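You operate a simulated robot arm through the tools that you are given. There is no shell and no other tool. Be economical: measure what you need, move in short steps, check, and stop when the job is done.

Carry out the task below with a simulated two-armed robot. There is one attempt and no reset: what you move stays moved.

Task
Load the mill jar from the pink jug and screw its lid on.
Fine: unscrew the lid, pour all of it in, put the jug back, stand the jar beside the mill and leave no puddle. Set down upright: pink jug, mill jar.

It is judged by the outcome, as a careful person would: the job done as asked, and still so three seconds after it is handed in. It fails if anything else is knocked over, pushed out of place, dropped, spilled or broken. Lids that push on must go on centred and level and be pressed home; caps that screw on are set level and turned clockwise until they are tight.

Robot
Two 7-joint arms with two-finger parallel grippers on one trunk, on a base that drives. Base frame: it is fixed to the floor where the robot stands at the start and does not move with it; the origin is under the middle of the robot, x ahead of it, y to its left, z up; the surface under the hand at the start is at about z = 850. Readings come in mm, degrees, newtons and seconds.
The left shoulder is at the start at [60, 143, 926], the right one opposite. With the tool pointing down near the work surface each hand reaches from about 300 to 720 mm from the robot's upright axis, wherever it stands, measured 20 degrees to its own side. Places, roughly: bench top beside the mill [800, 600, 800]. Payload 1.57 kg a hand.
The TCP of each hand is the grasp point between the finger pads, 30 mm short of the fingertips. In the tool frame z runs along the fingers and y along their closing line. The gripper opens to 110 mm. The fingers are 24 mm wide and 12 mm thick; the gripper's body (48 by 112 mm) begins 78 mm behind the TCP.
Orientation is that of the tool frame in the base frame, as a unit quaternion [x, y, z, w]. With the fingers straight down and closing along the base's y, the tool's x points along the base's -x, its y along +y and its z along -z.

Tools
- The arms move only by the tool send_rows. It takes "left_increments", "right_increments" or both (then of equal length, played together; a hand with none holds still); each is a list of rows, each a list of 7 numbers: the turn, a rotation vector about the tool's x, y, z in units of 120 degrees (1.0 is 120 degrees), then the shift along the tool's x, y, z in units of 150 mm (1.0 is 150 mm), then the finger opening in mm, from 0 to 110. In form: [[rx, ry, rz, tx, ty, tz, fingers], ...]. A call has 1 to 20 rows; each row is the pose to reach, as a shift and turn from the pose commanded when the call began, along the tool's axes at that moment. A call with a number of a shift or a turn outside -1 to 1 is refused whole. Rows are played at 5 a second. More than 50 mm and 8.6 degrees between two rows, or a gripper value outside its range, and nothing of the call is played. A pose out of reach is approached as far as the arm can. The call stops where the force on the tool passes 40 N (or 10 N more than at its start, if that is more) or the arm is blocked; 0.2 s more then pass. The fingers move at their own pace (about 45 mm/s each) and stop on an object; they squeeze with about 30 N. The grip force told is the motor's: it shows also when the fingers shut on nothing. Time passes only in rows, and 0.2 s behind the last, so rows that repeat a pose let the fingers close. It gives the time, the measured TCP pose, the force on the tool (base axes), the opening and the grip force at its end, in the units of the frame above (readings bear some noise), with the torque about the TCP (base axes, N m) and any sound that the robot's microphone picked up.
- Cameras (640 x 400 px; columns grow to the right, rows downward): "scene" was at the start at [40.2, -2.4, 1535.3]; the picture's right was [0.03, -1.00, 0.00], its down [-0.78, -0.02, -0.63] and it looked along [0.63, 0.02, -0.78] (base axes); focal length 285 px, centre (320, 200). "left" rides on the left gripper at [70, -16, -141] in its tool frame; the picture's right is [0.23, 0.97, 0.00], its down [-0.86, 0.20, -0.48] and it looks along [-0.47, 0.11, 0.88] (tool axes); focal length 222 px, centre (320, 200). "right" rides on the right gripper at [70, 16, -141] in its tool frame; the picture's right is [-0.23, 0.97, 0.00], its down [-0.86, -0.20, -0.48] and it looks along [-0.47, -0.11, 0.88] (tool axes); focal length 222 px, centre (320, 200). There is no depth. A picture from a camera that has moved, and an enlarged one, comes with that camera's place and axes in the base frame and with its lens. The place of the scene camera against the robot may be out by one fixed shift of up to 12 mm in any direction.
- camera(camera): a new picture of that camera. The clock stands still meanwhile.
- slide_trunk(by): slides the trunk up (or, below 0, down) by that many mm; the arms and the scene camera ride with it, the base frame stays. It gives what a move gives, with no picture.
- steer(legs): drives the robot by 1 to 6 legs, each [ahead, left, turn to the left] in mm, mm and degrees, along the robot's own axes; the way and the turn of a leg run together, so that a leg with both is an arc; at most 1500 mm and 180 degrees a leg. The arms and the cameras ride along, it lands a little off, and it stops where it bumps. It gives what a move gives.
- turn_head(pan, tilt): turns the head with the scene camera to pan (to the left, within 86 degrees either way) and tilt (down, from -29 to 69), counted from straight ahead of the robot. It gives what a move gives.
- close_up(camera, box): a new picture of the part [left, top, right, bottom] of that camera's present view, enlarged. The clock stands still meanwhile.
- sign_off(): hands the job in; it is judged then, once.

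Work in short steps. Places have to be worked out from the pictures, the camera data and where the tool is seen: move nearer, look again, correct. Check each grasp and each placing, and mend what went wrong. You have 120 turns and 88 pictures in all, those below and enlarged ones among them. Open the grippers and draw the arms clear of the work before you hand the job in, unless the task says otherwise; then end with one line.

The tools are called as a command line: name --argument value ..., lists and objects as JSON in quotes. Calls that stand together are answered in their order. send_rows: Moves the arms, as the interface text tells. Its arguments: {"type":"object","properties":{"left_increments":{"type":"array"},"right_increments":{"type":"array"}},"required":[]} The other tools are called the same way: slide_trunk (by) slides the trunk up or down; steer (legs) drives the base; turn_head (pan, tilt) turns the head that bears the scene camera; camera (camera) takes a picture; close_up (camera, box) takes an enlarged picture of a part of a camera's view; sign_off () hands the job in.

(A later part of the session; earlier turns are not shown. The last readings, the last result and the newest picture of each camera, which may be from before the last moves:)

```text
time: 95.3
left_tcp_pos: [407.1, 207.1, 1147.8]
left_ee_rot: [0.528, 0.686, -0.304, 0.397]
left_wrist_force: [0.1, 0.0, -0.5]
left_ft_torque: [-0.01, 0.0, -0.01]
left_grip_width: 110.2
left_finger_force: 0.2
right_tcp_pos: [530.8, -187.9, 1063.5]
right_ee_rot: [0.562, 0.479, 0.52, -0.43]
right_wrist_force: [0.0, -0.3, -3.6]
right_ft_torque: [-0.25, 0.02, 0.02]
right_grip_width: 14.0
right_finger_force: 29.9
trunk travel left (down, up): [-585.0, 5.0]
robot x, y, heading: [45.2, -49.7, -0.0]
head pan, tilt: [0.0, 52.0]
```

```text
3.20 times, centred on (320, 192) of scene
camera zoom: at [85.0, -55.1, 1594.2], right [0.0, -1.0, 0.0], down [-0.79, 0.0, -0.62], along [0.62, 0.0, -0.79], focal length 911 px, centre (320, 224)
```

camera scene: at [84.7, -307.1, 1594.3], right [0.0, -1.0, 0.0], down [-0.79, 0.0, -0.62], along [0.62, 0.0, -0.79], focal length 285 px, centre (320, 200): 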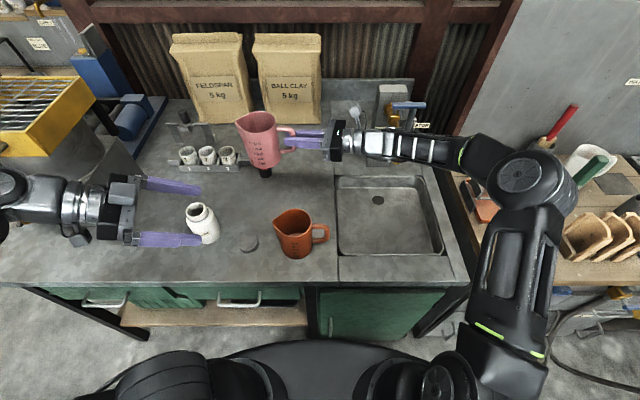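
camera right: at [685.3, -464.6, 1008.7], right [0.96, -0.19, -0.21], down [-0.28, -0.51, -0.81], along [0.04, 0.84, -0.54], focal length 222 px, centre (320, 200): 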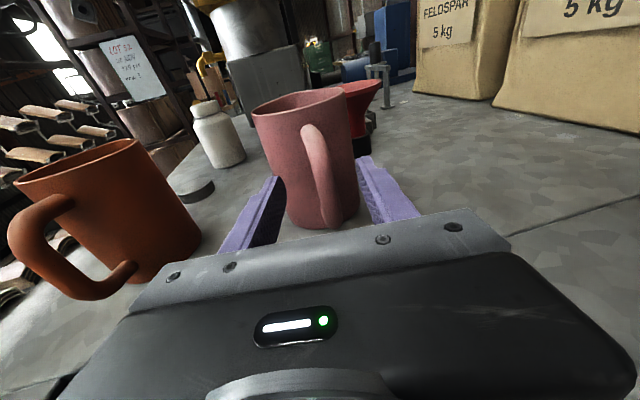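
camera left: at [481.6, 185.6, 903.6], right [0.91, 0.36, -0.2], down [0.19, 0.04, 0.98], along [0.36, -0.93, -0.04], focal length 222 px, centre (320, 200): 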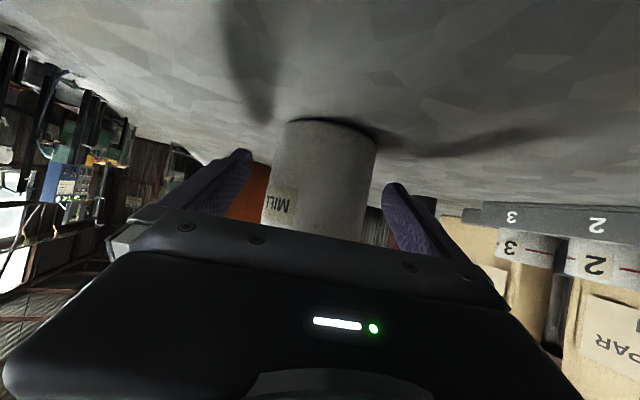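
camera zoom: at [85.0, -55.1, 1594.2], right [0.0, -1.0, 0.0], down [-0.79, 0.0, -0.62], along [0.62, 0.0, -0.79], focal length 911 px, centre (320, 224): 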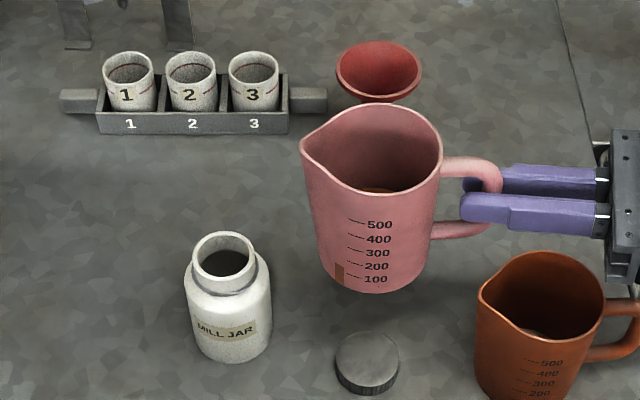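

Spout position matches prediction and brown contents are visible. I tilt to 48° while still short of the jar.

send_rows --right_increments '[[-0.0006, -0.0663, -0.0072, 0.067, -0.006, 0.028, 5], [-0.0012, -0.1326, -0.0144, 0.134, -0.012, 0.056, 5], [-0.0018, -0.1989, -0.0216, 0.201, -0.018, 0.085, 5], [-0.0024, -0.2652, -0.0288, 0.269, -0.024, 0.113, 5], [-0.003, -0.3315, -0.036, 0.336, -0.03, 0.141, 5], [-0.0036, -0.3978, -0.0432, 0.403, -0.036, 0.169, 5]]'

close_up --camera "scene" --box '[220, 130, 420, 255]'

```text
time: 96.7
left_tcp_pos: [407.4, 207.3, 1147.0]
left_ee_rot: [0.528, 0.686, -0.304, 0.397]
left_wrist_force: [-0.6, 0.3, 0.6]
left_ft_torque: [0.01, 0.03, -0.01]
left_grip_width: 110.0
left_finger_force: 0.2
right_tcp_pos: [529.5, -156.0, 1121.9]
right_ee_rot: [0.705, 0.633, 0.269, -0.173]
right_wrist_force: [-0.7, -0.4, -3.3]
right_ft_torque: [-0.15, 0.0, 0.0]
right_grip_width: 14.2
right_finger_force: 30.2
trunk travel left (down, up): [-585.0, 5.0]
robot x, y, heading: [44.4, -46.8, -0.0]
head pan, tilt: [0.0, 52.0]
```

```text
3.20 times, centred on (320, 192) of scene
camera zoom: at [84.7, -54.6, 1594.1], right [0.0, -1.0, 0.0], down [-0.79, 0.0, -0.62], along [0.62, 0.0, -0.79], focal length 911 px, centre (320, 224)
```

zoom: 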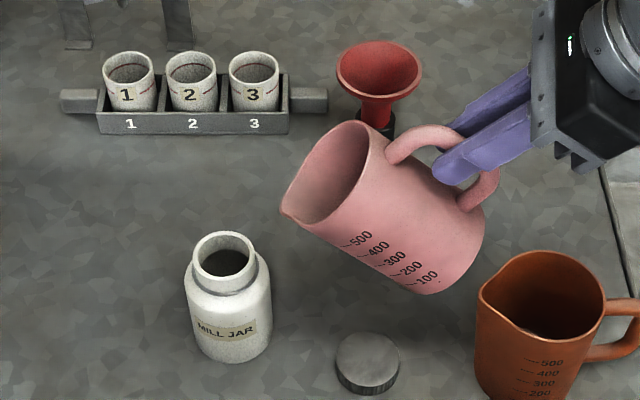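

Still nothing pouring; tip where expected. I bring the lip over the mouth (9 mm short of centre, ~25 mm above) at 60°.

send_rows --right_increments '[[-0.0002, -0.0249, -0.0027, 0.061, -0.015, 0.089, 5], [-0.0005, -0.0498, -0.0054, 0.123, -0.029, 0.178, 5], [-0.0007, -0.0746, -0.0081, 0.185, -0.044, 0.268, 5], [-0.0009, -0.0995, -0.0108, 0.246, -0.058, 0.357, 5]]'

close_up --camera "scene" --box '[230, 140, 390, 240]'

```text
time: 97.7
left_tcp_pos: [406.7, 207.6, 1148.0]
left_ee_rot: [0.528, 0.686, -0.305, 0.397]
left_wrist_force: [0.1, -0.4, 0.1]
left_ft_torque: [-0.03, 0.0, -0.01]
left_grip_width: 109.9
left_finger_force: 0.1
right_tcp_pos: [531.4, -93.9, 1100.0]
right_ee_rot: [0.723, 0.655, 0.195, -0.103]
right_wrist_force: [-1.0, 0.1, -2.6]
right_ft_torque: [-0.08, 0.04, -0.02]
right_grip_width: 14.4
right_finger_force: 29.4
trunk travel left (down, up): [-585.0, 5.0]
robot x, y, heading: [45.1, -48.8, -0.2]
head pan, tilt: [0.0, 52.0]
```

```text
4.00 times, centred on (310, 190) of scene
camera zoom: at [85.1, -54.7, 1594.2], right [0.0, -1.0, 0.0], down [-0.79, 0.0, -0.62], along [0.62, 0.0, -0.79], focal length 1139 px, centre (360, 240)
```

zoom: 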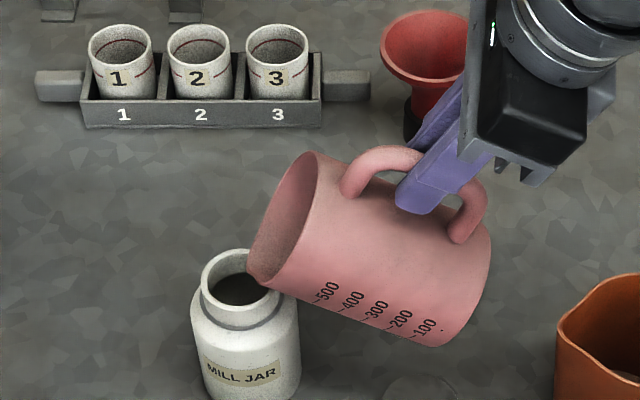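

Lip is over the mouth, ~8 mm short of centre and ~18 mm above the rim. I tilt slowly to 72° about the lip and look.

send_rows --right_increments '[[-0.0002, -0.0249, -0.0027, 0.052, 0.002, -0.017, 5], [-0.0005, -0.0498, -0.0054, 0.105, 0.003, -0.032, 5], [-0.0007, -0.0746, -0.0081, 0.159, 0.004, -0.046, 5], [-0.0009, -0.0995, -0.0108, 0.213, 0.005, -0.056, 5]]'

close_up --camera "scene" --box '[230, 140, 390, 240]'

```text
time: 98.7
left_tcp_pos: [408.1, 208.1, 1147.2]
left_ee_rot: [0.528, 0.687, -0.304, 0.396]
left_wrist_force: [-0.2, -0.6, 0.0]
left_ft_torque: [0.01, 0.02, 0.01]
left_grip_width: 109.8
left_finger_force: 0.1
right_tcp_pos: [534.1, -68.6, 1120.5]
right_ee_rot: [0.731, 0.67, 0.122, -0.032]
right_wrist_force: [-0.2, -0.3, -3.3]
right_ft_torque: [-0.01, 0.02, 0.02]
right_grip_width: 14.0
right_finger_force: 30.1
trunk travel left (down, up): [-585.0, 5.0]
robot x, y, heading: [45.7, -49.2, 0.0]
head pan, tilt: [0.0, 52.0]
```

```text
4.00 times, centred on (310, 190) of scene
camera zoom: at [84.9, -54.8, 1594.1], right [0.0, -1.0, 0.0], down [-0.79, 0.0, -0.62], along [0.62, 0.0, -0.79], focal length 1139 px, centre (360, 240)
```

zoom: 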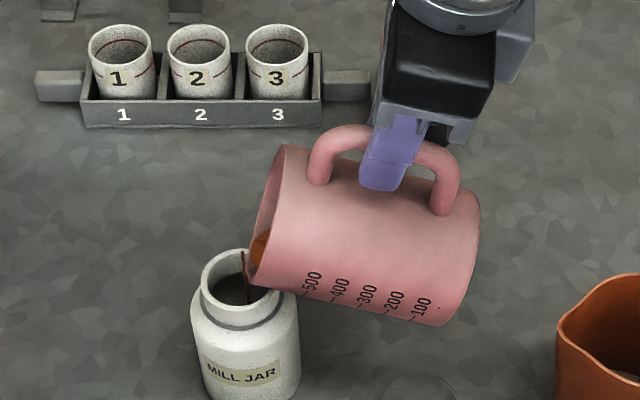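

It's pouring, and the stream falls inside the mouth. I let it flow and go on slowly to 84°.

send_rows --right_increments '[[0, 0, 0, 0, 0, 0, 5], [0, 0, 0, 0, 0, 0, 5], [0, 0, 0, 0, 0, 0, 5], [0, 0, 0, 0, 0, 0, 5], [-0.0002, -0.0166, -0.0018, 0.035, 0.001, -0.012, 5], [-0.0002, -0.0166, -0.0018, 0.035, 0.001, -0.012, 5], [-0.0003, -0.0332, -0.0036, 0.07, 0.002, -0.023, 5], [-0.0003, -0.0332, -0.0036, 0.07, 0.002, -0.023, 5], [-0.0005, -0.0497, -0.0054, 0.106, 0.003, -0.033, 5], [-0.0005, -0.0497, -0.0054, 0.106, 0.003, -0.033, 5], [-0.0006, -0.0663, -0.0072, 0.142, 0.004, -0.041, 5], [-0.0006, -0.0663, -0.0072, 0.142, 0.004, -0.041, 5], [-0.0008, -0.0829, -0.009, 0.178, 0.005, -0.049, 5], [-0.0008, -0.0829, -0.009, 0.178, 0.005, -0.049, 5], [-0.0009, -0.0995, -0.0108, 0.213, 0.005, -0.055, 5]]'

close_up --camera "scene" --box '[230, 140, 390, 240]'

```text
time: 101.9
left_tcp_pos: [407.7, 208.9, 1147.8]
left_ee_rot: [0.527, 0.687, -0.304, 0.397]
left_wrist_force: [-0.3, 0.0, -0.6]
left_ft_torque: [0.0, -0.02, 0.01]
left_grip_width: 109.8
left_finger_force: 0.0
right_tcp_pos: [535.0, -39.1, 1136.8]
right_ee_rot: [0.732, 0.678, 0.046, 0.041]
right_wrist_force: [0.1, -0.4, -2.5]
right_ft_torque: [0.0, 0.01, -0.02]
right_grip_width: 13.9
right_finger_force: 29.8
trunk travel left (down, up): [-585.0, 5.0]
robot x, y, heading: [51.2, -51.9, 0.0]
head pan, tilt: [0.0, 52.0]
```

```text
4.00 times, centred on (310, 190) of scene
camera zoom: at [84.9, -54.1, 1594.2], right [0.0, -1.0, 0.0], down [-0.79, 0.0, -0.62], along [0.62, 0.0, -0.79], focal length 1139 px, centre (360, 240)
```

zoom: 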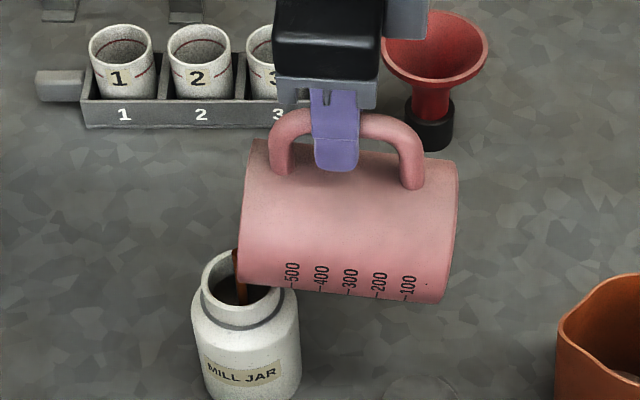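

Stream is near the mouth's centre. I continue to 96°, correcting slight drift of the lip.

send_rows --right_increments '[[-0.0002, -0.0166, -0.0018, 0.02, 0.001, -0.014, 5], [-0.0002, -0.0166, -0.0018, 0.02, 0.001, -0.014, 5], [-0.0003, -0.0332, -0.0036, 0.045, 0.002, -0.027, 5], [-0.0003, -0.0332, -0.0036, 0.045, 0.002, -0.027, 5], [-0.0005, -0.0497, -0.0054, 0.072, 0.003, -0.039, 5], [-0.0005, -0.0497, -0.0054, 0.072, 0.003, -0.039, 5], [-0.0006, -0.0663, -0.0072, 0.099, 0.004, -0.05, 5], [-0.0006, -0.0663, -0.0072, 0.099, 0.004, -0.05, 5], [-0.0008, -0.0829, -0.009, 0.127, 0.005, -0.058, 5], [-0.0008, -0.0829, -0.009, 0.127, 0.005, -0.058, 5], [-0.0009, -0.0995, -0.0108, 0.155, 0.006, -0.065, 5], [-0.0009, -0.0995, -0.0108, 0.155, 0.006, -0.065, 5]]'

close_up --camera "scene" --box '[230, 140, 390, 240]'

```text
time: 104.5
left_tcp_pos: [407.1, 205.9, 1147.7]
left_ee_rot: [0.528, 0.686, -0.305, 0.397]
left_wrist_force: [0.7, -0.8, 0.3]
left_ft_torque: [0.04, -0.01, 0.01]
left_grip_width: 110.0
left_finger_force: 0.1
right_tcp_pos: [536.2, -23.7, 1137.9]
right_ee_rot: [0.726, 0.68, -0.034, 0.1]
right_wrist_force: [-0.2, -0.7, -1.6]
right_ft_torque: [0.07, 0.0, 0.0]
right_grip_width: 14.1
right_finger_force: 29.9
right hand out of reach, approached as far as the arm can: row 11
trunk travel left (down, up): [-585.0, 5.0]
robot x, y, heading: [45.5, -52.0, -0.1]
head pan, tilt: [0.0, 52.0]
```

```text
4.00 times, centred on (310, 190) of scene
camera zoom: at [85.1, -56.3, 1594.2], right [0.0, -1.0, 0.0], down [-0.79, 0.0, -0.62], along [0.62, 0.0, -0.79], focal length 1139 px, centre (360, 240)
```

zoom: 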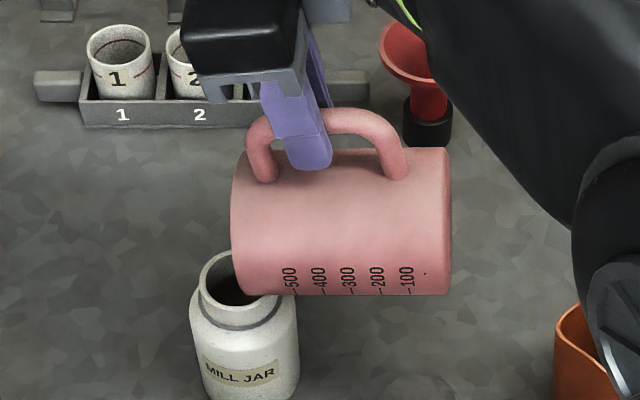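

The weight has dropped to ~1.6 N (mostly emptied). The arm reached a limit; I check the arm's configuration in the full view.

camera --camera "scene"

camera --camera "right"

```text
29 pictures are left
camera scene: at [85.1, -56.3, 1594.2], right [0.0, -1.0, 0.0], down [-0.79, 0.0, -0.62], along [0.62, 0.0, -0.79], focal length 285 px, centre (320, 200)
```

scene: 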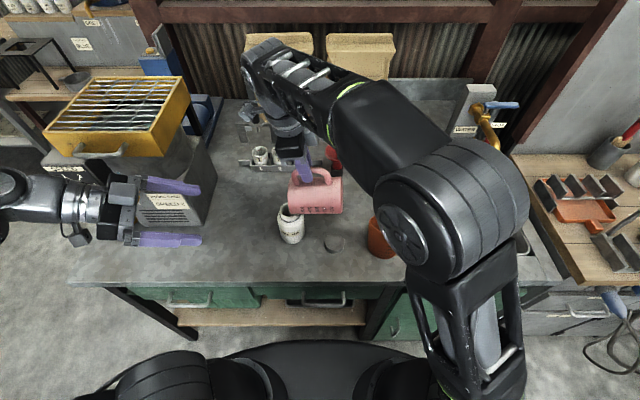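

```text
28 pictures are left
camera right: at [545.5, 73.0, 1264.5], right [0.95, -0.28, 0.14], down [-0.3, -0.73, 0.61], along [-0.07, -0.62, -0.78], focal length 222 px, centre (320, 200)
```

right: 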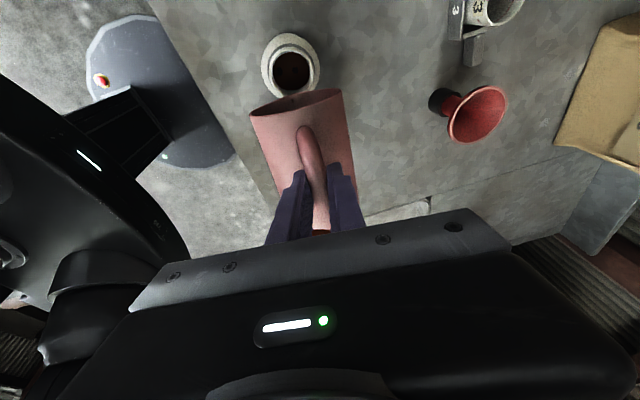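

No spill visible; brown contents are in the jar. I add ~8° more tilt while keeping the lip in place and hold to drain.

send_rows --right_increments '[[-0.0002, -0.0166, -0.0018, 0.029, -0.001, 0, 5], [-0.0003, -0.0332, -0.0036, 0.057, -0.001, 0, 5], [-0.0005, -0.0497, -0.0054, 0.086, -0.002, 0, 5], [-0.0006, -0.0663, -0.0072, 0.115, -0.002, -0.001, 5], [-0.0006, -0.0663, -0.0072, 0.115, -0.002, -0.001, 5], [-0.0006, -0.0663, -0.0072, 0.115, -0.002, -0.001, 5], [-0.0006, -0.0663, -0.0072, 0.115, -0.002, -0.001, 5]]'

close_up --camera "scene" --box '[230, 140, 390, 240]'

```text
time: 106.1
left_tcp_pos: [405.9, 208.1, 1148.3]
left_ee_rot: [0.528, 0.686, -0.305, 0.397]
left_wrist_force: [-0.1, 0.4, 0.4]
left_ft_torque: [-0.01, -0.01, 0.05]
left_grip_width: 109.9
left_finger_force: 0.1
right_tcp_pos: [536.4, -17.8, 1141.7]
right_ee_rot: [0.725, 0.679, -0.036, 0.111]
right_wrist_force: [0.1, 0.5, -0.6]
right_ft_torque: [0.0, 0.02, -0.03]
right_grip_width: 14.2
right_finger_force: 29.8
right hand out of reach, approached as far as the arm can: row 1, 2, 3, 4, 5, 6, 7
trunk travel left (down, up): [-585.0, 5.0]
robot x, y, heading: [46.2, -51.5, 0.2]
head pan, tilt: [0.0, 52.0]
```

```text
4.00 times, centred on (310, 190) of scene
camera zoom: at [83.8, -53.6, 1594.2], right [0.0, -1.0, 0.0], down [-0.79, 0.0, -0.62], along [0.62, 0.0, -0.79], focal length 1139 px, centre (360, 240)
```

zoom: 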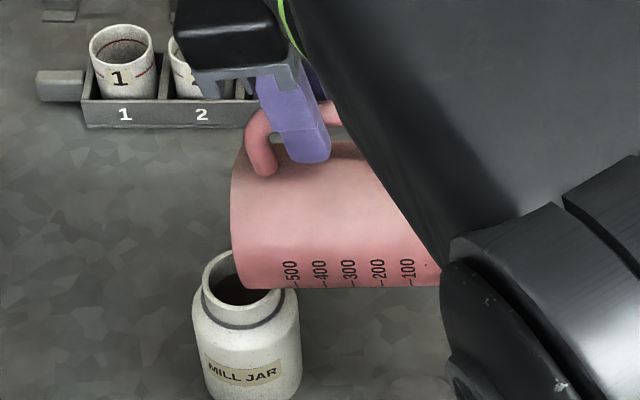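

No more stream; force on the hand ≈ −0.6…−1.6 N. I tilt back about the lip to 60°.

send_rows --right_increments '[[0.0004, 0.0501, 0.0055, -0.081, -0.006, 0.037, 5], [0.0009, 0.1003, 0.0109, -0.159, -0.011, 0.088, 5], [0.0013, 0.1504, 0.0164, -0.237, -0.017, 0.139, 5], [0.0018, 0.2005, 0.0218, -0.307, -0.023, 0.208, 5], [0.0022, 0.2507, 0.0273, -0.375, -0.028, 0.291, 5], [0.0027, 0.3008, 0.0327, -0.441, -0.034, 0.374, 5]]'

close_up --camera "scene" --box '[220, 130, 420, 255]'

```text
time: 107.5
left_tcp_pos: [406.8, 207.6, 1148.0]
left_ee_rot: [0.528, 0.686, -0.305, 0.397]
left_wrist_force: [0.5, -0.8, 0.2]
left_ft_torque: [0.01, 0.03, 0.01]
left_grip_width: 109.9
left_finger_force: 0.1
right_tcp_pos: [532.4, -96.6, 1099.6]
right_ee_rot: [0.722, 0.656, 0.194, -0.106]
right_wrist_force: [-0.4, -0.4, -1.4]
right_ft_torque: [-0.02, -0.02, -0.01]
right_grip_width: 14.2
right_finger_force: 30.1
trunk travel left (down, up): [-585.0, 5.0]
robot x, y, heading: [47.3, -50.7, 0.1]
head pan, tilt: [0.0, 52.0]
```

```text
3.20 times, centred on (320, 192) of scene
camera zoom: at [84.8, -56.0, 1594.2], right [0.0, -1.0, 0.0], down [-0.79, 0.0, -0.62], along [0.62, 0.0, -0.79], focal length 911 px, centre (320, 224)
```

zoom: 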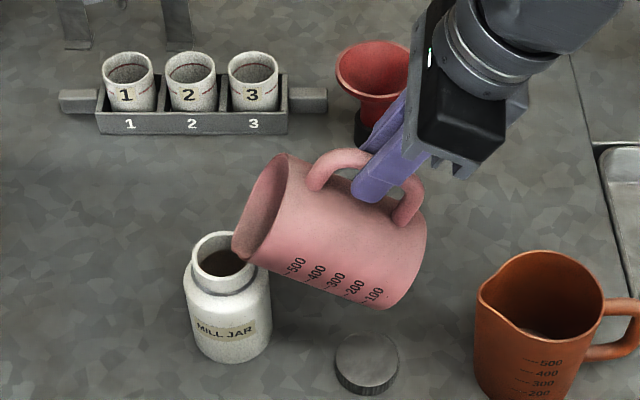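

Clean so far. I withdraw the lip and bring the jug upright at its waiting spot, then check inside it.

send_rows --right_increments '[[0.0002, 0.0249, 0.0027, -0.078, 0.013, -0.074, 5], [0.0005, 0.0498, 0.0054, -0.155, 0.026, -0.148, 5], [0.0007, 0.0746, 0.0081, -0.233, 0.038, -0.222, 5], [0.0009, 0.0995, 0.0108, -0.31, 0.051, -0.296, 5]]'

send_rows --right_increments '[[0.0006, 0.0663, 0.0072, -0.066, 0, 0.031, 5], [0.0012, 0.1326, 0.0144, -0.132, -0.001, 0.063, 5], [0.0018, 0.1989, 0.0216, -0.198, -0.001, 0.094, 5], [0.0024, 0.2652, 0.0288, -0.264, -0.001, 0.125, 5], [0.003, 0.3315, 0.036, -0.33, -0.002, 0.157, 5], [0.0036, 0.3978, 0.0432, -0.396, -0.002, 0.188, 5]]'

close_up --camera "scene" --box '[220, 130, 420, 255]'

```text
time: 108.5
left_tcp_pos: [406.3, 207.1, 1147.9]
left_ee_rot: [0.528, 0.686, -0.304, 0.397]
left_wrist_force: [0.8, 0.3, -0.6]
left_ft_torque: [0.02, 0.03, 0.0]
left_grip_width: 110.2
left_finger_force: 0.1
right_tcp_pos: [530.2, -157.8, 1123.0]
right_ee_rot: [0.706, 0.633, 0.266, -0.177]
right_wrist_force: [-0.1, 0.0, -1.1]
right_ft_torque: [-0.04, -0.03, -0.01]
right_grip_width: 13.8
right_finger_force: 30.2
trunk travel left (down, up): [-585.0, 5.0]
robot x, y, heading: [46.4, -46.5, -0.1]
head pan, tilt: [0.0, 52.0]
```

```text
time: 109.9
left_tcp_pos: [406.1, 205.7, 1148.0]
left_ee_rot: [0.529, 0.687, -0.304, 0.396]
left_wrist_force: [0.4, -0.6, -0.1]
left_ft_torque: [0.01, -0.01, -0.01]
left_grip_width: 110.1
left_finger_force: 0.0
right_tcp_pos: [531.7, -189.2, 1062.8]
right_ee_rot: [0.564, 0.477, 0.518, -0.431]
right_wrist_force: [0.2, -0.7, -1.5]
right_ft_torque: [-0.1, 0.0, -0.01]
right_grip_width: 14.1
right_finger_force: 29.7
trunk travel left (down, up): [-585.0, 5.0]
robot x, y, heading: [40.2, -56.1, -0.3]
head pan, tilt: [0.0, 52.0]
```

```text
3.20 times, centred on (320, 192) of scene
camera zoom: at [84.9, -57.0, 1594.2], right [0.0, -1.0, 0.0], down [-0.79, 0.0, -0.62], along [0.62, 0.0, -0.79], focal length 911 px, centre (320, 224)
```

zoom: 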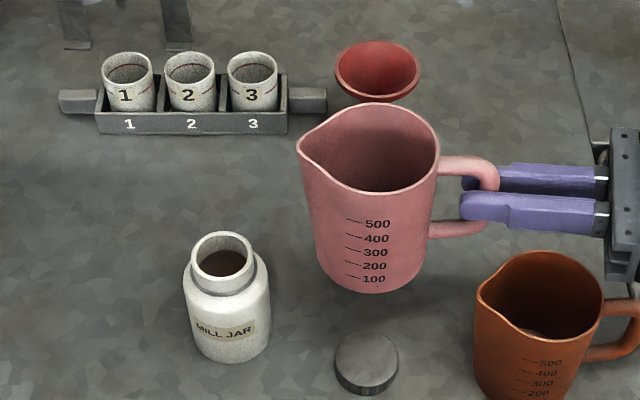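

The level strip has vanished: the jug is empty. Now I return the jug by the same route.

send_rows --right_increments '[[0, 0, 0, 0.048, 0.09, 0.182, 5], [0, 0, 0, 0.096, 0.181, 0.363, 5], [0, 0, 0, 0.143, 0.272, 0.545, 5], [0, 0, 0, 0.191, 0.363, 0.727, 5]]'

send_rows --right_increments '[[0, 0, 0, 0.048, 0.09, 0.182, 5], [0, 0, 0, 0.096, 0.181, 0.363, 5], [0, 0, 0, 0.143, 0.272, 0.545, 5], [0, 0, 0, 0.191, 0.363, 0.727, 5]]'

steer --legs '[[0, -250, 0]]'

```text
time: 110.9
left_tcp_pos: [407.1, 207.7, 1147.8]
left_ee_rot: [0.528, 0.686, -0.304, 0.398]
left_wrist_force: [0.4, -0.4, -0.3]
left_ft_torque: [-0.02, -0.01, -0.05]
left_grip_width: 110.1
left_finger_force: 0.0
right_tcp_pos: [605.0, -86.9, 1082.3]
right_ee_rot: [0.565, 0.476, 0.518, -0.431]
right_wrist_force: [0.6, 0.3, -1.9]
right_ft_torque: [-0.08, -0.02, 0.01]
right_grip_width: 14.4
right_finger_force: 30.2
trunk travel left (down, up): [-585.0, 5.0]
robot x, y, heading: [45.0, -51.1, -0.2]
head pan, tilt: [0.0, 52.0]
```

```text
time: 111.9
left_tcp_pos: [407.1, 208.2, 1148.2]
left_ee_rot: [0.528, 0.687, -0.304, 0.396]
left_wrist_force: [-0.3, 0.3, -0.5]
left_ft_torque: [-0.01, 0.01, 0.0]
left_grip_width: 110.0
left_finger_force: 0.1
right_tcp_pos: [678.1, 12.6, 1099.9]
right_ee_rot: [0.564, 0.477, 0.518, -0.431]
right_wrist_force: [0.2, 0.2, -1.6]
right_ft_torque: [-0.09, 0.01, 0.01]
right_grip_width: 14.3
right_finger_force: 30.2
trunk travel left (down, up): [-585.0, 5.0]
robot x, y, heading: [43.3, -46.0, 0.0]
head pan, tilt: [0.0, 52.0]
```

```text
time: 113.7
left_tcp_pos: [406.0, -44.9, 1149.2]
left_ee_rot: [0.529, 0.685, -0.306, 0.396]
left_wrist_force: [0.7, 0.3, 1.1]
left_ft_torque: [0.03, -0.03, 0.03]
left_grip_width: 110.0
left_finger_force: 0.1
right_tcp_pos: [674.0, -239.2, 1101.3]
right_ee_rot: [0.564, 0.477, 0.518, -0.432]
right_wrist_force: [0.1, 0.2, -2.2]
right_ft_torque: [-0.08, -0.01, -0.01]
right_grip_width: 14.3
right_finger_force: 30.2
trunk travel left (down, up): [-585.0, 5.0]
robot x, y, heading: [46.3, -299.8, -0.1]
head pan, tilt: [0.0, 52.0]
```

Jug is back above its side of the bench. I reverse the original path: straight down, then toward the tap side, correcting ~3° of slip tilt.

send_rows --right_increments '[[0, 0.004, 0, -0.14, 0, 0.012, 5], [0, 0.008, 0.001, -0.28, 0, 0.024, 5], [0, 0.012, 0.001, -0.42, 0, 0.037, 5], [0, 0.016, 0.002, -0.56, 0, 0.049, 5], [0, 0.02, 0.002, -0.7, 0, 0.061, 5], [0, 0.025, 0.003, -0.82, 0, 0.072, 5]]'

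send_rows --right_increments '[[0, 0, 0, -0.037, 0.05, -0.11, 5], [0, 0, 0, -0.073, 0.09, -0.22, 5], [0, 0, 0, -0.1, 0.13, -0.34, 5], [0, 0, 0, -0.13, 0.17, -0.45, 5], [0, 0, 0, -0.16, 0.225, -0.56, 5], [0, 0, 0, -0.16, 0.225, -0.575, 5]]'

close_up --camera "scene" --box '[260, 130, 420, 230]'

```text
time: 115.1
left_tcp_pos: [407.0, -42.0, 1148.3]
left_ee_rot: [0.529, 0.685, -0.305, 0.397]
left_wrist_force: [-0.4, -0.9, 0.0]
left_ft_torque: [-0.01, 0.01, 0.0]
left_grip_width: 109.8
left_finger_force: 0.0
right_tcp_pos: [676.2, -240.4, 977.1]
right_ee_rot: [0.553, 0.463, 0.532, -0.443]
right_wrist_force: [-0.5, 1.0, -1.0]
right_ft_torque: [-0.11, 0.01, -0.06]
right_grip_width: 14.2
right_finger_force: 30.5
trunk travel left (down, up): [-585.0, 5.0]
robot x, y, heading: [43.0, -300.2, -0.7]
head pan, tilt: [0.0, 52.0]
```

```text
time: 116.5
left_tcp_pos: [406.9, -42.9, 1147.7]
left_ee_rot: [0.529, 0.686, -0.305, 0.397]
left_wrist_force: [-0.4, -0.5, 0.1]
left_ft_torque: [0.02, -0.02, 0.03]
left_grip_width: 110.2
left_finger_force: 0.0
right_tcp_pos: [693.8, -329.7, 956.6]
right_ee_rot: [0.553, 0.463, 0.531, -0.445]
right_wrist_force: [0.2, 0.2, -2.1]
right_ft_torque: [-0.1, 0.01, 0.0]
right_grip_width: 14.3
right_finger_force: 30.1
trunk travel left (down, up): [-585.0, 5.0]
robot x, y, heading: [47.3, -300.7, -0.5]
head pan, tilt: [0.0, 52.0]
```

```text
4.00 times, centred on (340, 180) of scene
camera zoom: at [83.9, -304.7, 1594.2], right [0.0, -1.0, 0.0], down [-0.79, 0.0, -0.62], along [0.62, 0.0, -0.79], focal length 1139 px, centre (240, 280)
```

zoom: 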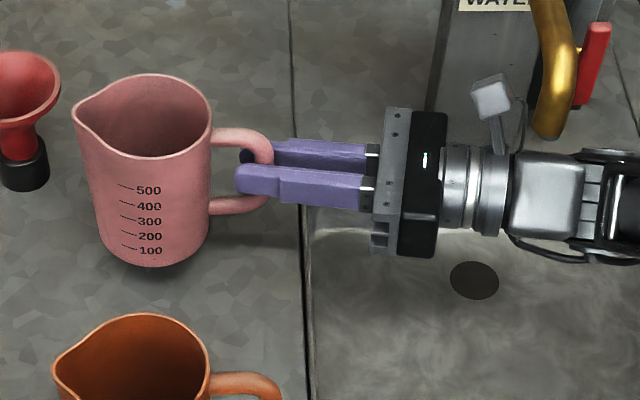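

Compared with the jug standing, it's now leaning back about 1.5°; I take half the correction out and lower to contact.

send_rows --right_increments '[[0, -0.006, -0.0007, -0.05, 0, 0.002, 5], [0, -0.0125, -0.0014, -0.1, 0, 0.004, 5], [0, -0.0125, -0.0014, -0.15, 0, 0.006, 5], [0, -0.0125, -0.0014, -0.175, 0, 0.008, 5], [0, -0.0125, -0.0014, -0.19, 0, 0.009, 5], [0, -0.0125, -0.0014, -0.2, 0, 0.009, 5]]'

close_up --camera "scene" --box '[260, 130, 420, 230]'

```text
time: 117.9
left_tcp_pos: [406.1, -43.0, 1148.4]
left_ee_rot: [0.528, 0.686, -0.305, 0.397]
left_wrist_force: [0.0, 0.9, -0.3]
left_ft_torque: [-0.01, 0.0, 0.0]
left_grip_width: 110.0
left_finger_force: 0.1
right_tcp_pos: [693.5, -329.8, 925.6]
right_ee_rot: [0.558, 0.47, 0.525, -0.438]
right_wrist_force: [0.4, 1.0, -1.4]
right_ft_torque: [-0.1, -0.01, -0.03]
right_grip_width: 14.4
right_finger_force: 30.1
trunk travel left (down, up): [-585.0, 5.0]
robot x, y, heading: [44.3, -299.8, -0.5]
head pan, tilt: [0.0, 52.0]
```

```text
4.00 times, centred on (340, 180) of scene
camera zoom: at [84.0, -304.9, 1594.2], right [0.0, -1.0, 0.0], down [-0.79, 0.0, -0.62], along [0.62, 0.0, -0.79], focal length 1139 px, centre (240, 280)
```

zoom: 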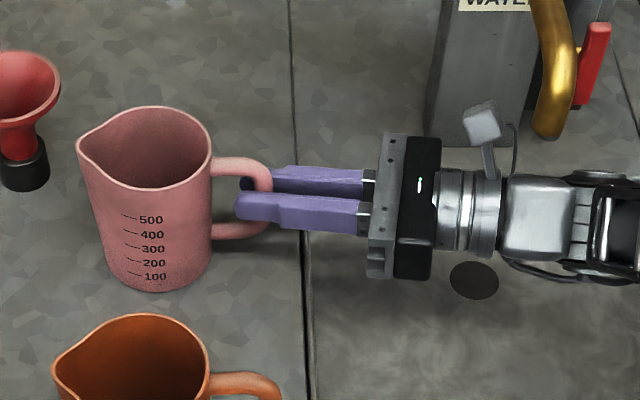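

Position matches the original picture; no contact force yet. I lower in 1 mm steps.

send_rows --right_increments '[[0, 0, 0, -0.007, 0, 0, 5], [0, 0, 0, -0.013, 0, 0.001, 5], [0, 0, 0, -0.02, 0, 0.001, 5]]'

```text
time: 118.7
left_tcp_pos: [405.8, -43.9, 1148.4]
left_ee_rot: [0.529, 0.686, -0.305, 0.397]
left_wrist_force: [-0.9, 0.0, 0.2]
left_ft_torque: [0.0, -0.01, 0.02]
left_grip_width: 110.1
left_finger_force: 0.0
right_tcp_pos: [694.3, -329.5, 926.6]
right_ee_rot: [0.558, 0.469, 0.526, -0.438]
right_wrist_force: [0.4, -2.2, 7.2]
right_ft_torque: [0.28, 0.03, -0.01]
right_grip_width: 14.4
right_finger_force: 29.8
trunk travel left (down, up): [-585.0, 5.0]
robot x, y, heading: [44.2, -300.5, -0.3]
head pan, tilt: [0.0, 52.0]
```

Contact (7 N). I open the fingers and back straight out.

send_rows --right_increments '[[0, 0, 0, 0.006, 0, 0, 25], [0, 0, 0, 0.006, 0, 0, 40], [0, 0, 0, 0.006, 0, 0, 60], [0, 0, 0, 0.006, 0, 0, 60], [0, 0, 0, 0.0, 0, -0.15, 60], [0, 0, 0, -0.02, 0, -0.35, 60], [0, 0, 0, -0.04, 0, -0.55, 60], [0, 0, 0, -0.06, 0, -0.78, 60]]'

camera --camera "scene"

```text
time: 120.5
left_tcp_pos: [406.7, -42.7, 1148.6]
left_ee_rot: [0.529, 0.685, -0.305, 0.396]
left_wrist_force: [0.4, 0.0, -0.1]
left_ft_torque: [-0.02, -0.02, 0.01]
left_grip_width: 109.7
left_finger_force: 0.0
right_tcp_pos: [673.9, -447.8, 922.9]
right_ee_rot: [0.559, 0.47, 0.525, -0.438]
right_wrist_force: [0.4, 0.3, -0.2]
right_ft_torque: [-0.02, 0.02, -0.02]
right_grip_width: 59.7
right_finger_force: 0.0
trunk travel left (down, up): [-585.0, 5.0]
robot x, y, heading: [43.2, -299.7, -0.1]
head pan, tilt: [0.0, 52.0]
```

```text
22 pictures are left
camera scene: at [83.7, -305.5, 1594.2], right [0.0, -1.0, 0.0], down [-0.79, 0.0, -0.62], along [0.62, 0.0, -0.79], focal length 285 px, centre (320, 200)
```

scene: 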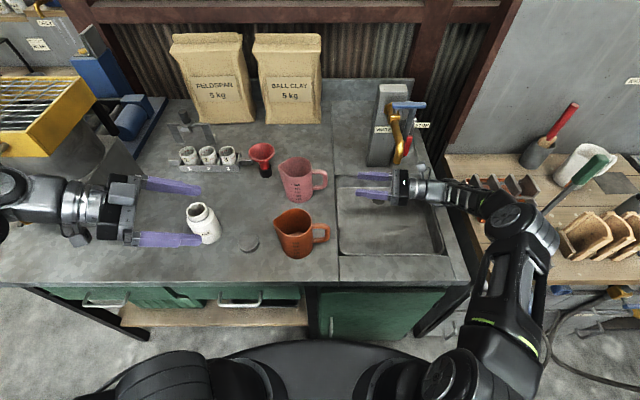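

Jug stands back in its place. I withdraw the right hand toward the robot, raise it and pitch it back to tool-down.

send_rows --right_increments '[[0, 0, 0, 0, -0.25, -0.045, 60], [0, 0, 0, 0, -0.5, -0.09, 60], [0, 0, 0, 0, -0.75, -0.13, 60], [0, 0, 0, 0, -0.99, -0.175, 60]]'

send_rows --right_increments '[[0, 0, 0, 0.15, 0, 0, 80], [0, -0.065, 0, 0.3, 0, 0, 80], [0, -0.13, 0, 0.45, 0, 0, 80], [0, -0.195, 0, 0.6, 0, 0, 80], [0, -0.26, 0, 0.75, 0, 0, 80], [0, -0.326, 0, 0.9, 0, 0, 80], [0, -0.391, 0, 0.95, 0, 0, 80], [0, -0.456, 0, 1, 0, 0, 80], [0, -0.521, 0, 1, 0, 0, 80], [0, -0.587, 0, 1, 0, 0, 80], [0, -0.652, 0, 1, 0, 0, 80], [0, -0.718, 0, 1, 0, 0, 80]]'

```text
time: 121.5
left_tcp_pos: [405.4, -42.2, 1148.1]
left_ee_rot: [0.529, 0.685, -0.305, 0.397]
left_wrist_force: [-0.1, -0.7, -0.4]
left_ft_torque: [-0.02, -0.02, 0.04]
left_grip_width: 110.3
left_finger_force: 0.1
right_tcp_pos: [523.2, -445.2, 924.5]
right_ee_rot: [0.559, 0.47, 0.524, -0.438]
right_wrist_force: [-1.0, 0.2, 0.2]
right_ft_torque: [-0.01, 0.0, 0.03]
right_grip_width: 59.9
right_finger_force: 0.0
trunk travel left (down, up): [-585.0, 5.0]
robot x, y, heading: [46.0, -295.0, -0.1]
head pan, tilt: [0.0, 52.0]
```

```text
time: 124.1
left_tcp_pos: [406.1, -42.4, 1148.3]
left_ee_rot: [0.528, 0.686, -0.305, 0.397]
left_wrist_force: [-0.4, 0.3, -0.5]
left_ft_torque: [-0.02, 0.0, -0.03]
left_grip_width: 109.9
left_finger_force: 0.0
right_tcp_pos: [523.7, -436.9, 1073.7]
right_ee_rot: [0.767, 0.641, 0.001, 0.002]
right_wrist_force: [0.7, 0.2, 0.5]
right_ft_torque: [0.04, 0.0, -0.01]
right_grip_width: 79.9
right_finger_force: 0.0
trunk travel left (down, up): [-585.0, 5.0]
robot x, y, heading: [43.2, -301.8, -0.4]
head pan, tilt: [0.0, 52.0]
```

Now drive back left 300 mm for the lid work.

steer --legs '[[0, 302, 0]]'

close_up --camera "scene" --box '[220, 140, 420, 265]'

```text
time: 126.2
left_tcp_pos: [407.9, 262.3, 1147.8]
left_ee_rot: [0.529, 0.685, -0.306, 0.398]
left_wrist_force: [-0.5, 0.3, -0.2]
left_ft_torque: [0.02, 0.05, -0.01]
left_grip_width: 109.9
left_finger_force: 0.0
right_tcp_pos: [525.6, -130.8, 1072.4]
right_ee_rot: [0.767, 0.641, 0.001, 0.001]
right_wrist_force: [-0.3, -0.7, 0.4]
right_ft_torque: [-0.03, 0.03, -0.02]
right_grip_width: 80.1
right_finger_force: 0.0
trunk travel left (down, up): [-585.0, 5.0]
robot x, y, heading: [44.3, 6.4, -0.5]
head pan, tilt: [0.0, 52.0]
```

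```text
3.20 times, centred on (320, 202) of scene
camera zoom: at [85.3, 1.7, 1594.2], right [-0.01, -1.0, 0.0], down [-0.79, 0.0, -0.62], along [0.62, 0.0, -0.79], focal length 911 px, centre (320, 192)
```

zoom: 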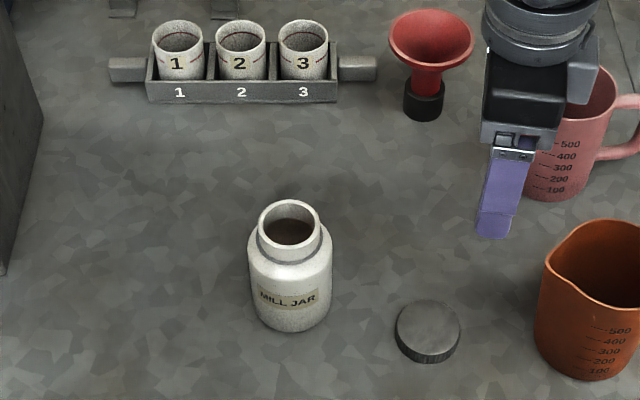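

Jar and lid are undisturbed and there's no spill. I bring the left hand back beside the jar while winding the right wrist counter-clockwise for the tightening turn.

send_rows --left_increments '[[0, 0, 0, 0.02, 0.021, 0.056, 110], [0, 0, 0, 0.041, 0.043, 0.112, 110], [0, 0, 0, 0.061, 0.064, 0.168, 110], [0, 0, 0, 0.082, 0.085, 0.223, 110], [0, 0, 0, 0.102, 0.107, 0.279, 110], [0, 0, 0, 0.122, 0.128, 0.335, 110], [0, 0, 0, 0.143, 0.149, 0.391, 110], [0, 0, 0, 0.163, 0.17, 0.447, 110], [0, 0, 0, 0.183, 0.192, 0.503, 110], [0, 0, 0, 0.204, 0.213, 0.558, 110], [0, 0, 0, 0.224, 0.234, 0.614, 110], [0, 0, 0, 0.245, 0.256, 0.67, 110], [0, 0, 0, 0.265, 0.277, 0.726, 110]]' --right_increments '[[0, 0, -0.0676, 0, 0, 0, 80], [0, 0, -0.1351, 0, 0, 0, 80], [0, 0, -0.2027, 0, 0, 0, 80], [0, 0, -0.2702, 0, 0, 0, 80], [0, 0, -0.3378, 0, 0, 0, 80], [0, 0, -0.4053, 0, 0, 0, 80], [0, 0, -0.4729, 0, 0, 0, 80], [0, 0, -0.5404, 0, 0, 0, 80], [0, 0, -0.608, 0, 0, 0, 80], [0, 0, -0.6755, 0, 0, 0, 80], [0, 0, -0.7431, 0, 0, 0, 80], [0, 0, -0.8106, 0, 0, 0, 80], [0, 0, -0.878, 0, 0, 0, 80]]'

send_rows --left_increments '[[0, 0, 0, 0.035, 0.037, 0.097, 110], [0, 0, 0, 0.07, 0.074, 0.194, 110], [0, 0, 0, 0.106, 0.11, 0.29, 110], [0, 0, 0, 0.141, 0.147, 0.387, 110], [0, 0, 0, 0.176, 0.184, 0.484, 110], [0, 0, 0, 0.25, 0.184, 0.528, 110], [0, 0, 0, 0.325, 0.184, 0.571, 110], [0, 0, 0, 0.4, 0.184, 0.614, 110], [0, 0, 0, 0.475, 0.184, 0.657, 110], [0, 0, 0, 0.55, 0.184, 0.7, 110], [0, 0, 0, 0.63, 0.184, 0.746, 110], [0, 0, 0, 0.71, 0.184, 0.792, 110], [0, 0, 0, 0.782, 0.184, 0.834, 110]]' --right_increments '[[0, 0, -0.0676, 0, 0, 0, 80], [0, 0, -0.1351, 0, 0, 0, 80], [0, 0, -0.2027, 0, 0, 0, 80], [0, 0, -0.2702, 0, 0, 0, 80], [0, 0, -0.3378, 0, 0, 0, 80], [0, 0, -0.4053, 0, 0, 0, 80], [0, 0, -0.4729, 0, 0, 0, 80], [0, 0, -0.5404, 0, 0, 0, 80], [0, 0, -0.608, 0, 0, 0, 80], [0, 0, -0.6755, 0, 0, 0, 80], [0, 0, -0.7431, 0, 0, 0, 80], [0, 0, -0.8106, 0, 0, 0, 80], [0, 0, -0.878, 0, 0, 0, 80]]'

send_rows --right_increments '[[0, 0, -0.0676, 0, 0, 0, 80], [0, 0, -0.1351, 0, 0, 0, 80], [0, 0, -0.2027, 0, 0, 0, 80], [0, 0, -0.2702, 0, 0, 0, 80], [0, 0, -0.3378, 0, 0, 0, 80], [0, 0, -0.4053, 0, 0, 0, 80], [0, 0, -0.4729, 0, 0, 0, 80], [0, 0, -0.5404, 0, 0, 0, 80], [0, 0, -0.608, 0, 0, 0, 80], [0, 0, -0.6755, 0, 0, 0, 80], [0, 0, -0.7431, 0, 0, 0, 80], [0, 0, -0.8106, 0, 0, 0, 80], [0, 0, -0.878, 0, 0, 0, 80]]'

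camera --camera "left"

```text
time: 128.9
left_tcp_pos: [467.7, 200.0, 1058.2]
left_ee_rot: [0.529, 0.686, -0.304, 0.396]
left_wrist_force: [0.5, -1.2, 0.3]
left_ft_torque: [0.02, 0.0, 0.02]
left_grip_width: 109.9
left_finger_force: 0.1
right_tcp_pos: [525.7, -130.5, 1072.3]
right_ee_rot: [-0.048, 0.999, 0.0, 0.001]
right_wrist_force: [0.1, -0.1, -0.5]
right_ft_torque: [0.0, 0.05, -0.03]
right_grip_width: 80.1
right_finger_force: 0.1
trunk travel left (down, up): [-585.0, 5.0]
robot x, y, heading: [47.9, 5.0, -0.2]
head pan, tilt: [0.0, 52.0]
```

```text
time: 131.8
left_tcp_pos: [503.1, 153.8, 899.4]
left_ee_rot: [0.533, 0.683, -0.304, 0.396]
left_wrist_force: [-0.8, 0.1, 0.1]
left_ft_torque: [0.01, 0.0, -0.01]
left_grip_width: 110.0
left_finger_force: 0.0
right_tcp_pos: [522.0, -137.4, 1074.7]
right_ee_rot: [0.823, -0.568, 0.002, -0.004]
right_wrist_force: [-0.7, 0.4, 0.0]
right_ft_torque: [0.03, 0.03, 0.03]
right_grip_width: 80.1
right_finger_force: 0.0
trunk travel left (down, up): [-585.0, 5.0]
robot x, y, heading: [47.8, 3.7, -0.2]
head pan, tilt: [0.0, 52.0]
```

```text
time: 134.6
left_tcp_pos: [502.8, 153.7, 897.7]
left_ee_rot: [0.532, 0.684, -0.304, 0.396]
left_wrist_force: [0.1, 0.1, -1.3]
left_ft_torque: [-0.02, 0.02, -0.03]
left_grip_width: 109.8
left_finger_force: 0.0
right_tcp_pos: [522.6, -136.1, 1073.2]
right_ee_rot: [0.951, 0.309, 0.003, 0.0]
right_wrist_force: [0.0, -0.3, -0.2]
right_ft_torque: [0.0, 0.03, 0.01]
right_grip_width: 80.1
right_finger_force: 0.1
trunk travel left (down, up): [-585.0, 5.0]
robot x, y, heading: [47.0, 7.4, -0.4]
head pan, tilt: [0.0, 52.0]
```

```text
20 pictures are left
camera left: at [447.7, 301.0, 908.5], right [0.92, 0.35, -0.19], down [0.19, 0.03, 0.98], along [0.35, -0.94, -0.04], focal length 222 px, centre (320, 200)
```

left: 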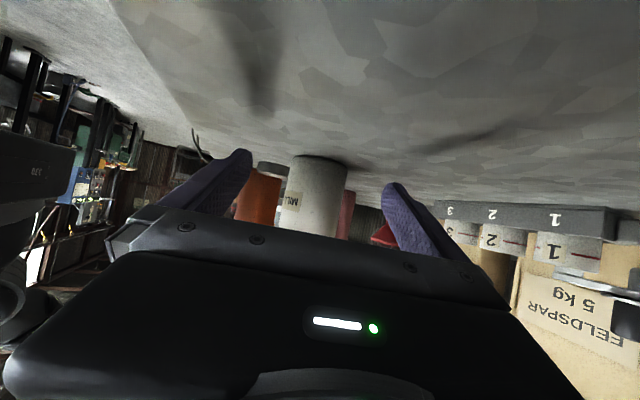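

View matches the earlier approach pose; I repeat the same net advance (slightly adjusted), then check before closing.

send_rows --left_increments '[[0, 0, 0, -0.08, -0.003, 0.15, 110], [0, 0, 0, -0.17, -0.005, 0.32, 110], [0, 0, 0, -0.26, -0.006, 0.48, 110], [0, 0, 0, -0.33, -0.006, 0.62, 110], [0, 0, 0, -0.397, -0.006, 0.741, 110], [0, 0, 0, -0.397, -0.006, 0.741, 110]]'

camera --camera "left"

```text
time: 135.9
left_tcp_pos: [538.2, 36.8, 891.0]
left_ee_rot: [0.53, 0.685, -0.306, 0.396]
left_wrist_force: [-0.8, -0.8, -0.8]
left_ft_torque: [-0.01, 0.02, -0.01]
left_grip_width: 110.0
left_finger_force: 0.0
right_tcp_pos: [525.1, -130.2, 1073.7]
right_ee_rot: [0.951, 0.309, 0.002, 0.001]
right_wrist_force: [-0.2, 0.5, 0.1]
right_ft_torque: [0.0, 0.02, -0.01]
right_grip_width: 79.8
right_finger_force: 0.0
trunk travel left (down, up): [-585.0, 5.0]
robot x, y, heading: [48.0, 5.3, -0.4]
head pan, tilt: [0.0, 52.0]
```

```text
19 pictures are left
camera left: at [482.0, 185.4, 900.8], right [0.91, 0.36, -0.2], down [0.2, 0.04, 0.98], along [0.36, -0.93, -0.03], focal length 222 px, centre (320, 200)
```

left: 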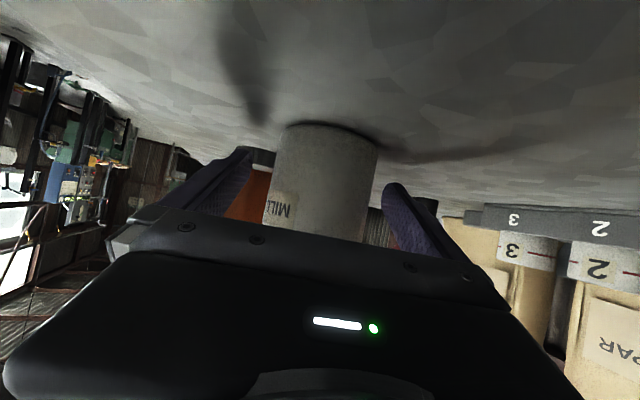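

Aligned. I close the left hand on the jar and meanwhile move the right hand above the lid.

send_rows --left_increments '[[0, 0, 0, 0, 0, 0, 95], [0, 0, 0, 0, 0, 0, 85], [0, 0, 0, 0, 0, 0, 75], [0, 0, 0, 0, 0, 0, 65], [0, 0, 0, 0, 0, 0, 60], [0, 0, 0, 0, 0, 0, 60]]' --right_increments '[[0, 0, 0, 0.003, -0.07, 0.1, 80], [0, 0, 0, 0.007, -0.14, 0.2, 80], [0, 0, 0, 0.01, -0.21, 0.3, 80], [0, 0, 0, 0.014, -0.279, 0.4, 80], [0, 0, 0, 0.014, -0.279, 0.5, 80], [0, 0, 0, 0.014, -0.279, 0.5, 80]]'

close_up --camera "right" --box '[220, 60, 420, 210]'

```text
time: 137.3
left_tcp_pos: [537.9, 38.7, 890.0]
left_ee_rot: [0.529, 0.686, -0.304, 0.396]
left_wrist_force: [2.9, 1.0, 1.6]
left_ft_torque: [0.0, -0.06, 0.0]
left_grip_width: 73.5
left_finger_force: 29.8
right_tcp_pos: [503.9, -96.4, 997.9]
right_ee_rot: [0.951, 0.309, 0.002, -0.001]
right_wrist_force: [-0.6, -1.1, -0.4]
right_ft_torque: [0.03, -0.03, 0.01]
right_grip_width: 80.1
right_finger_force: 0.1
trunk travel left (down, up): [-585.0, 5.0]
robot x, y, heading: [45.7, 0.2, -0.2]
head pan, tilt: [0.0, 52.0]
```

```text
2.67 times, centred on (320, 135) of right
camera zoom: at [570.0, -68.0, 1140.5], right [0.39, -0.92, 0.0], down [-0.81, -0.34, 0.48], along [-0.44, -0.19, -0.88], focal length 592 px, centre (320, 373)
```

zoom: 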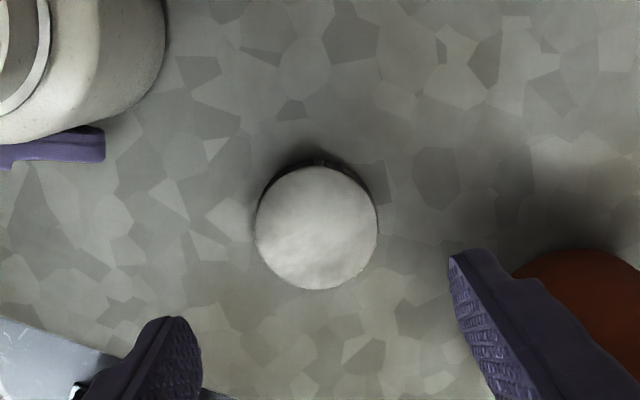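

Lid centre ≈ [505, −95], directly beneath. I descend to the same grip height (TCP 890) and close on it.

send_rows --right_increments '[[0, 0, 0, 0.009, -0.001, 0.25, 80], [0, 0, 0, 0.009, -0.001, 0.5, 80], [0, 0, 0, 0.009, -0.001, 0.65, 80], [0, 0, 0, 0.009, -0.001, 0.715, 80], [0, 0, 0, 0.009, -0.001, 0.715, 70], [0, 0, 0, 0.009, -0.001, 0.715, 60], [0, 0, 0, 0.009, -0.001, 0.715, 50], [0, 0, 0, 0.009, -0.001, 0.715, 45], [0, 0, 0, 0.009, -0.001, 0.715, 45]]'

send_rows --right_increments '[[0, 0, 0, 0, 0, -0.2, 45], [0, 0, 0, 0, 0, -0.5, 45], [0, 0, 0, 0, 0, -0.8, 45], [0, 0, 0, 0, 0, -0.95, 45]]'

close_up --camera "scene" --box '[240, 150, 400, 250]'

```text
time: 139.3
left_tcp_pos: [537.3, 38.0, 890.7]
left_ee_rot: [0.53, 0.685, -0.306, 0.396]
left_wrist_force: [-1.3, 2.3, 0.8]
left_ft_torque: [-0.01, 0.1, 0.02]
left_grip_width: 73.7
left_finger_force: 29.5
right_tcp_pos: [504.2, -94.2, 891.5]
right_ee_rot: [0.951, 0.308, 0.002, 0.0]
right_wrist_force: [-0.6, -0.1, -0.2]
right_ft_torque: [0.01, -0.03, 0.03]
right_grip_width: 56.3
right_finger_force: 29.8
trunk travel left (down, up): [-585.0, 5.0]
robot x, y, heading: [44.1, 2.7, -0.3]
head pan, tilt: [0.0, 52.0]
```

```text
time: 140.3
left_tcp_pos: [537.6, 38.2, 889.9]
left_ee_rot: [0.529, 0.686, -0.305, 0.397]
left_wrist_force: [-0.9, 0.7, 1.3]
left_ft_torque: [-0.09, 0.02, 0.08]
left_grip_width: 73.3
left_finger_force: 29.9
right_tcp_pos: [503.8, -95.4, 1033.2]
right_ee_rot: [0.951, 0.309, 0.002, 0.0]
right_wrist_force: [0.2, 0.5, -0.1]
right_ft_torque: [-0.02, -0.04, -0.01]
right_grip_width: 55.8
right_finger_force: 30.0
trunk travel left (down, up): [-585.0, 5.0]
robot x, y, heading: [44.5, 3.3, -0.1]
head pan, tilt: [0.0, 52.0]
```

```text
4.00 times, centred on (320, 200) of scene
camera zoom: at [85.2, 0.5, 1594.2], right [-0.01, -1.0, 0.0], down [-0.79, 0.0, -0.62], along [0.62, 0.0, -0.79], focal length 1139 px, centre (320, 200)
```

zoom: 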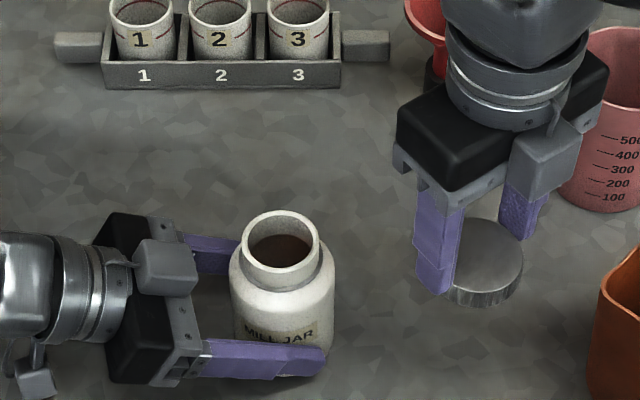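

Lid in hand. I measure the mouth position with the right wrist camera.

close_up --camera "right" --box '[110, 0, 310, 150]'

```text
2.67 times, centred on (210, 75) of right
camera zoom: at [570.4, -66.7, 1175.9], right [0.39, -0.92, 0.0], down [-0.81, -0.34, 0.48], along [-0.44, -0.19, -0.88], focal length 592 px, centre (613, 533)
```

zoom: 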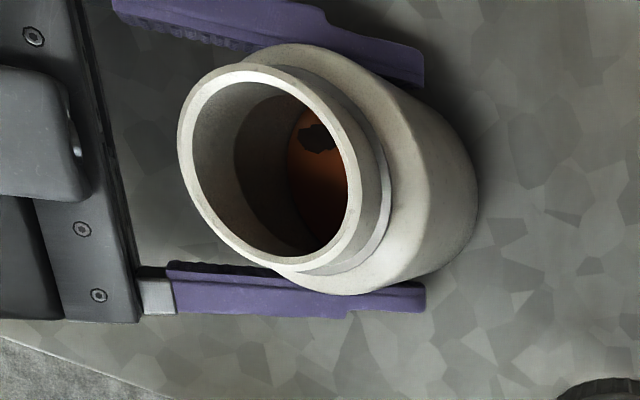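

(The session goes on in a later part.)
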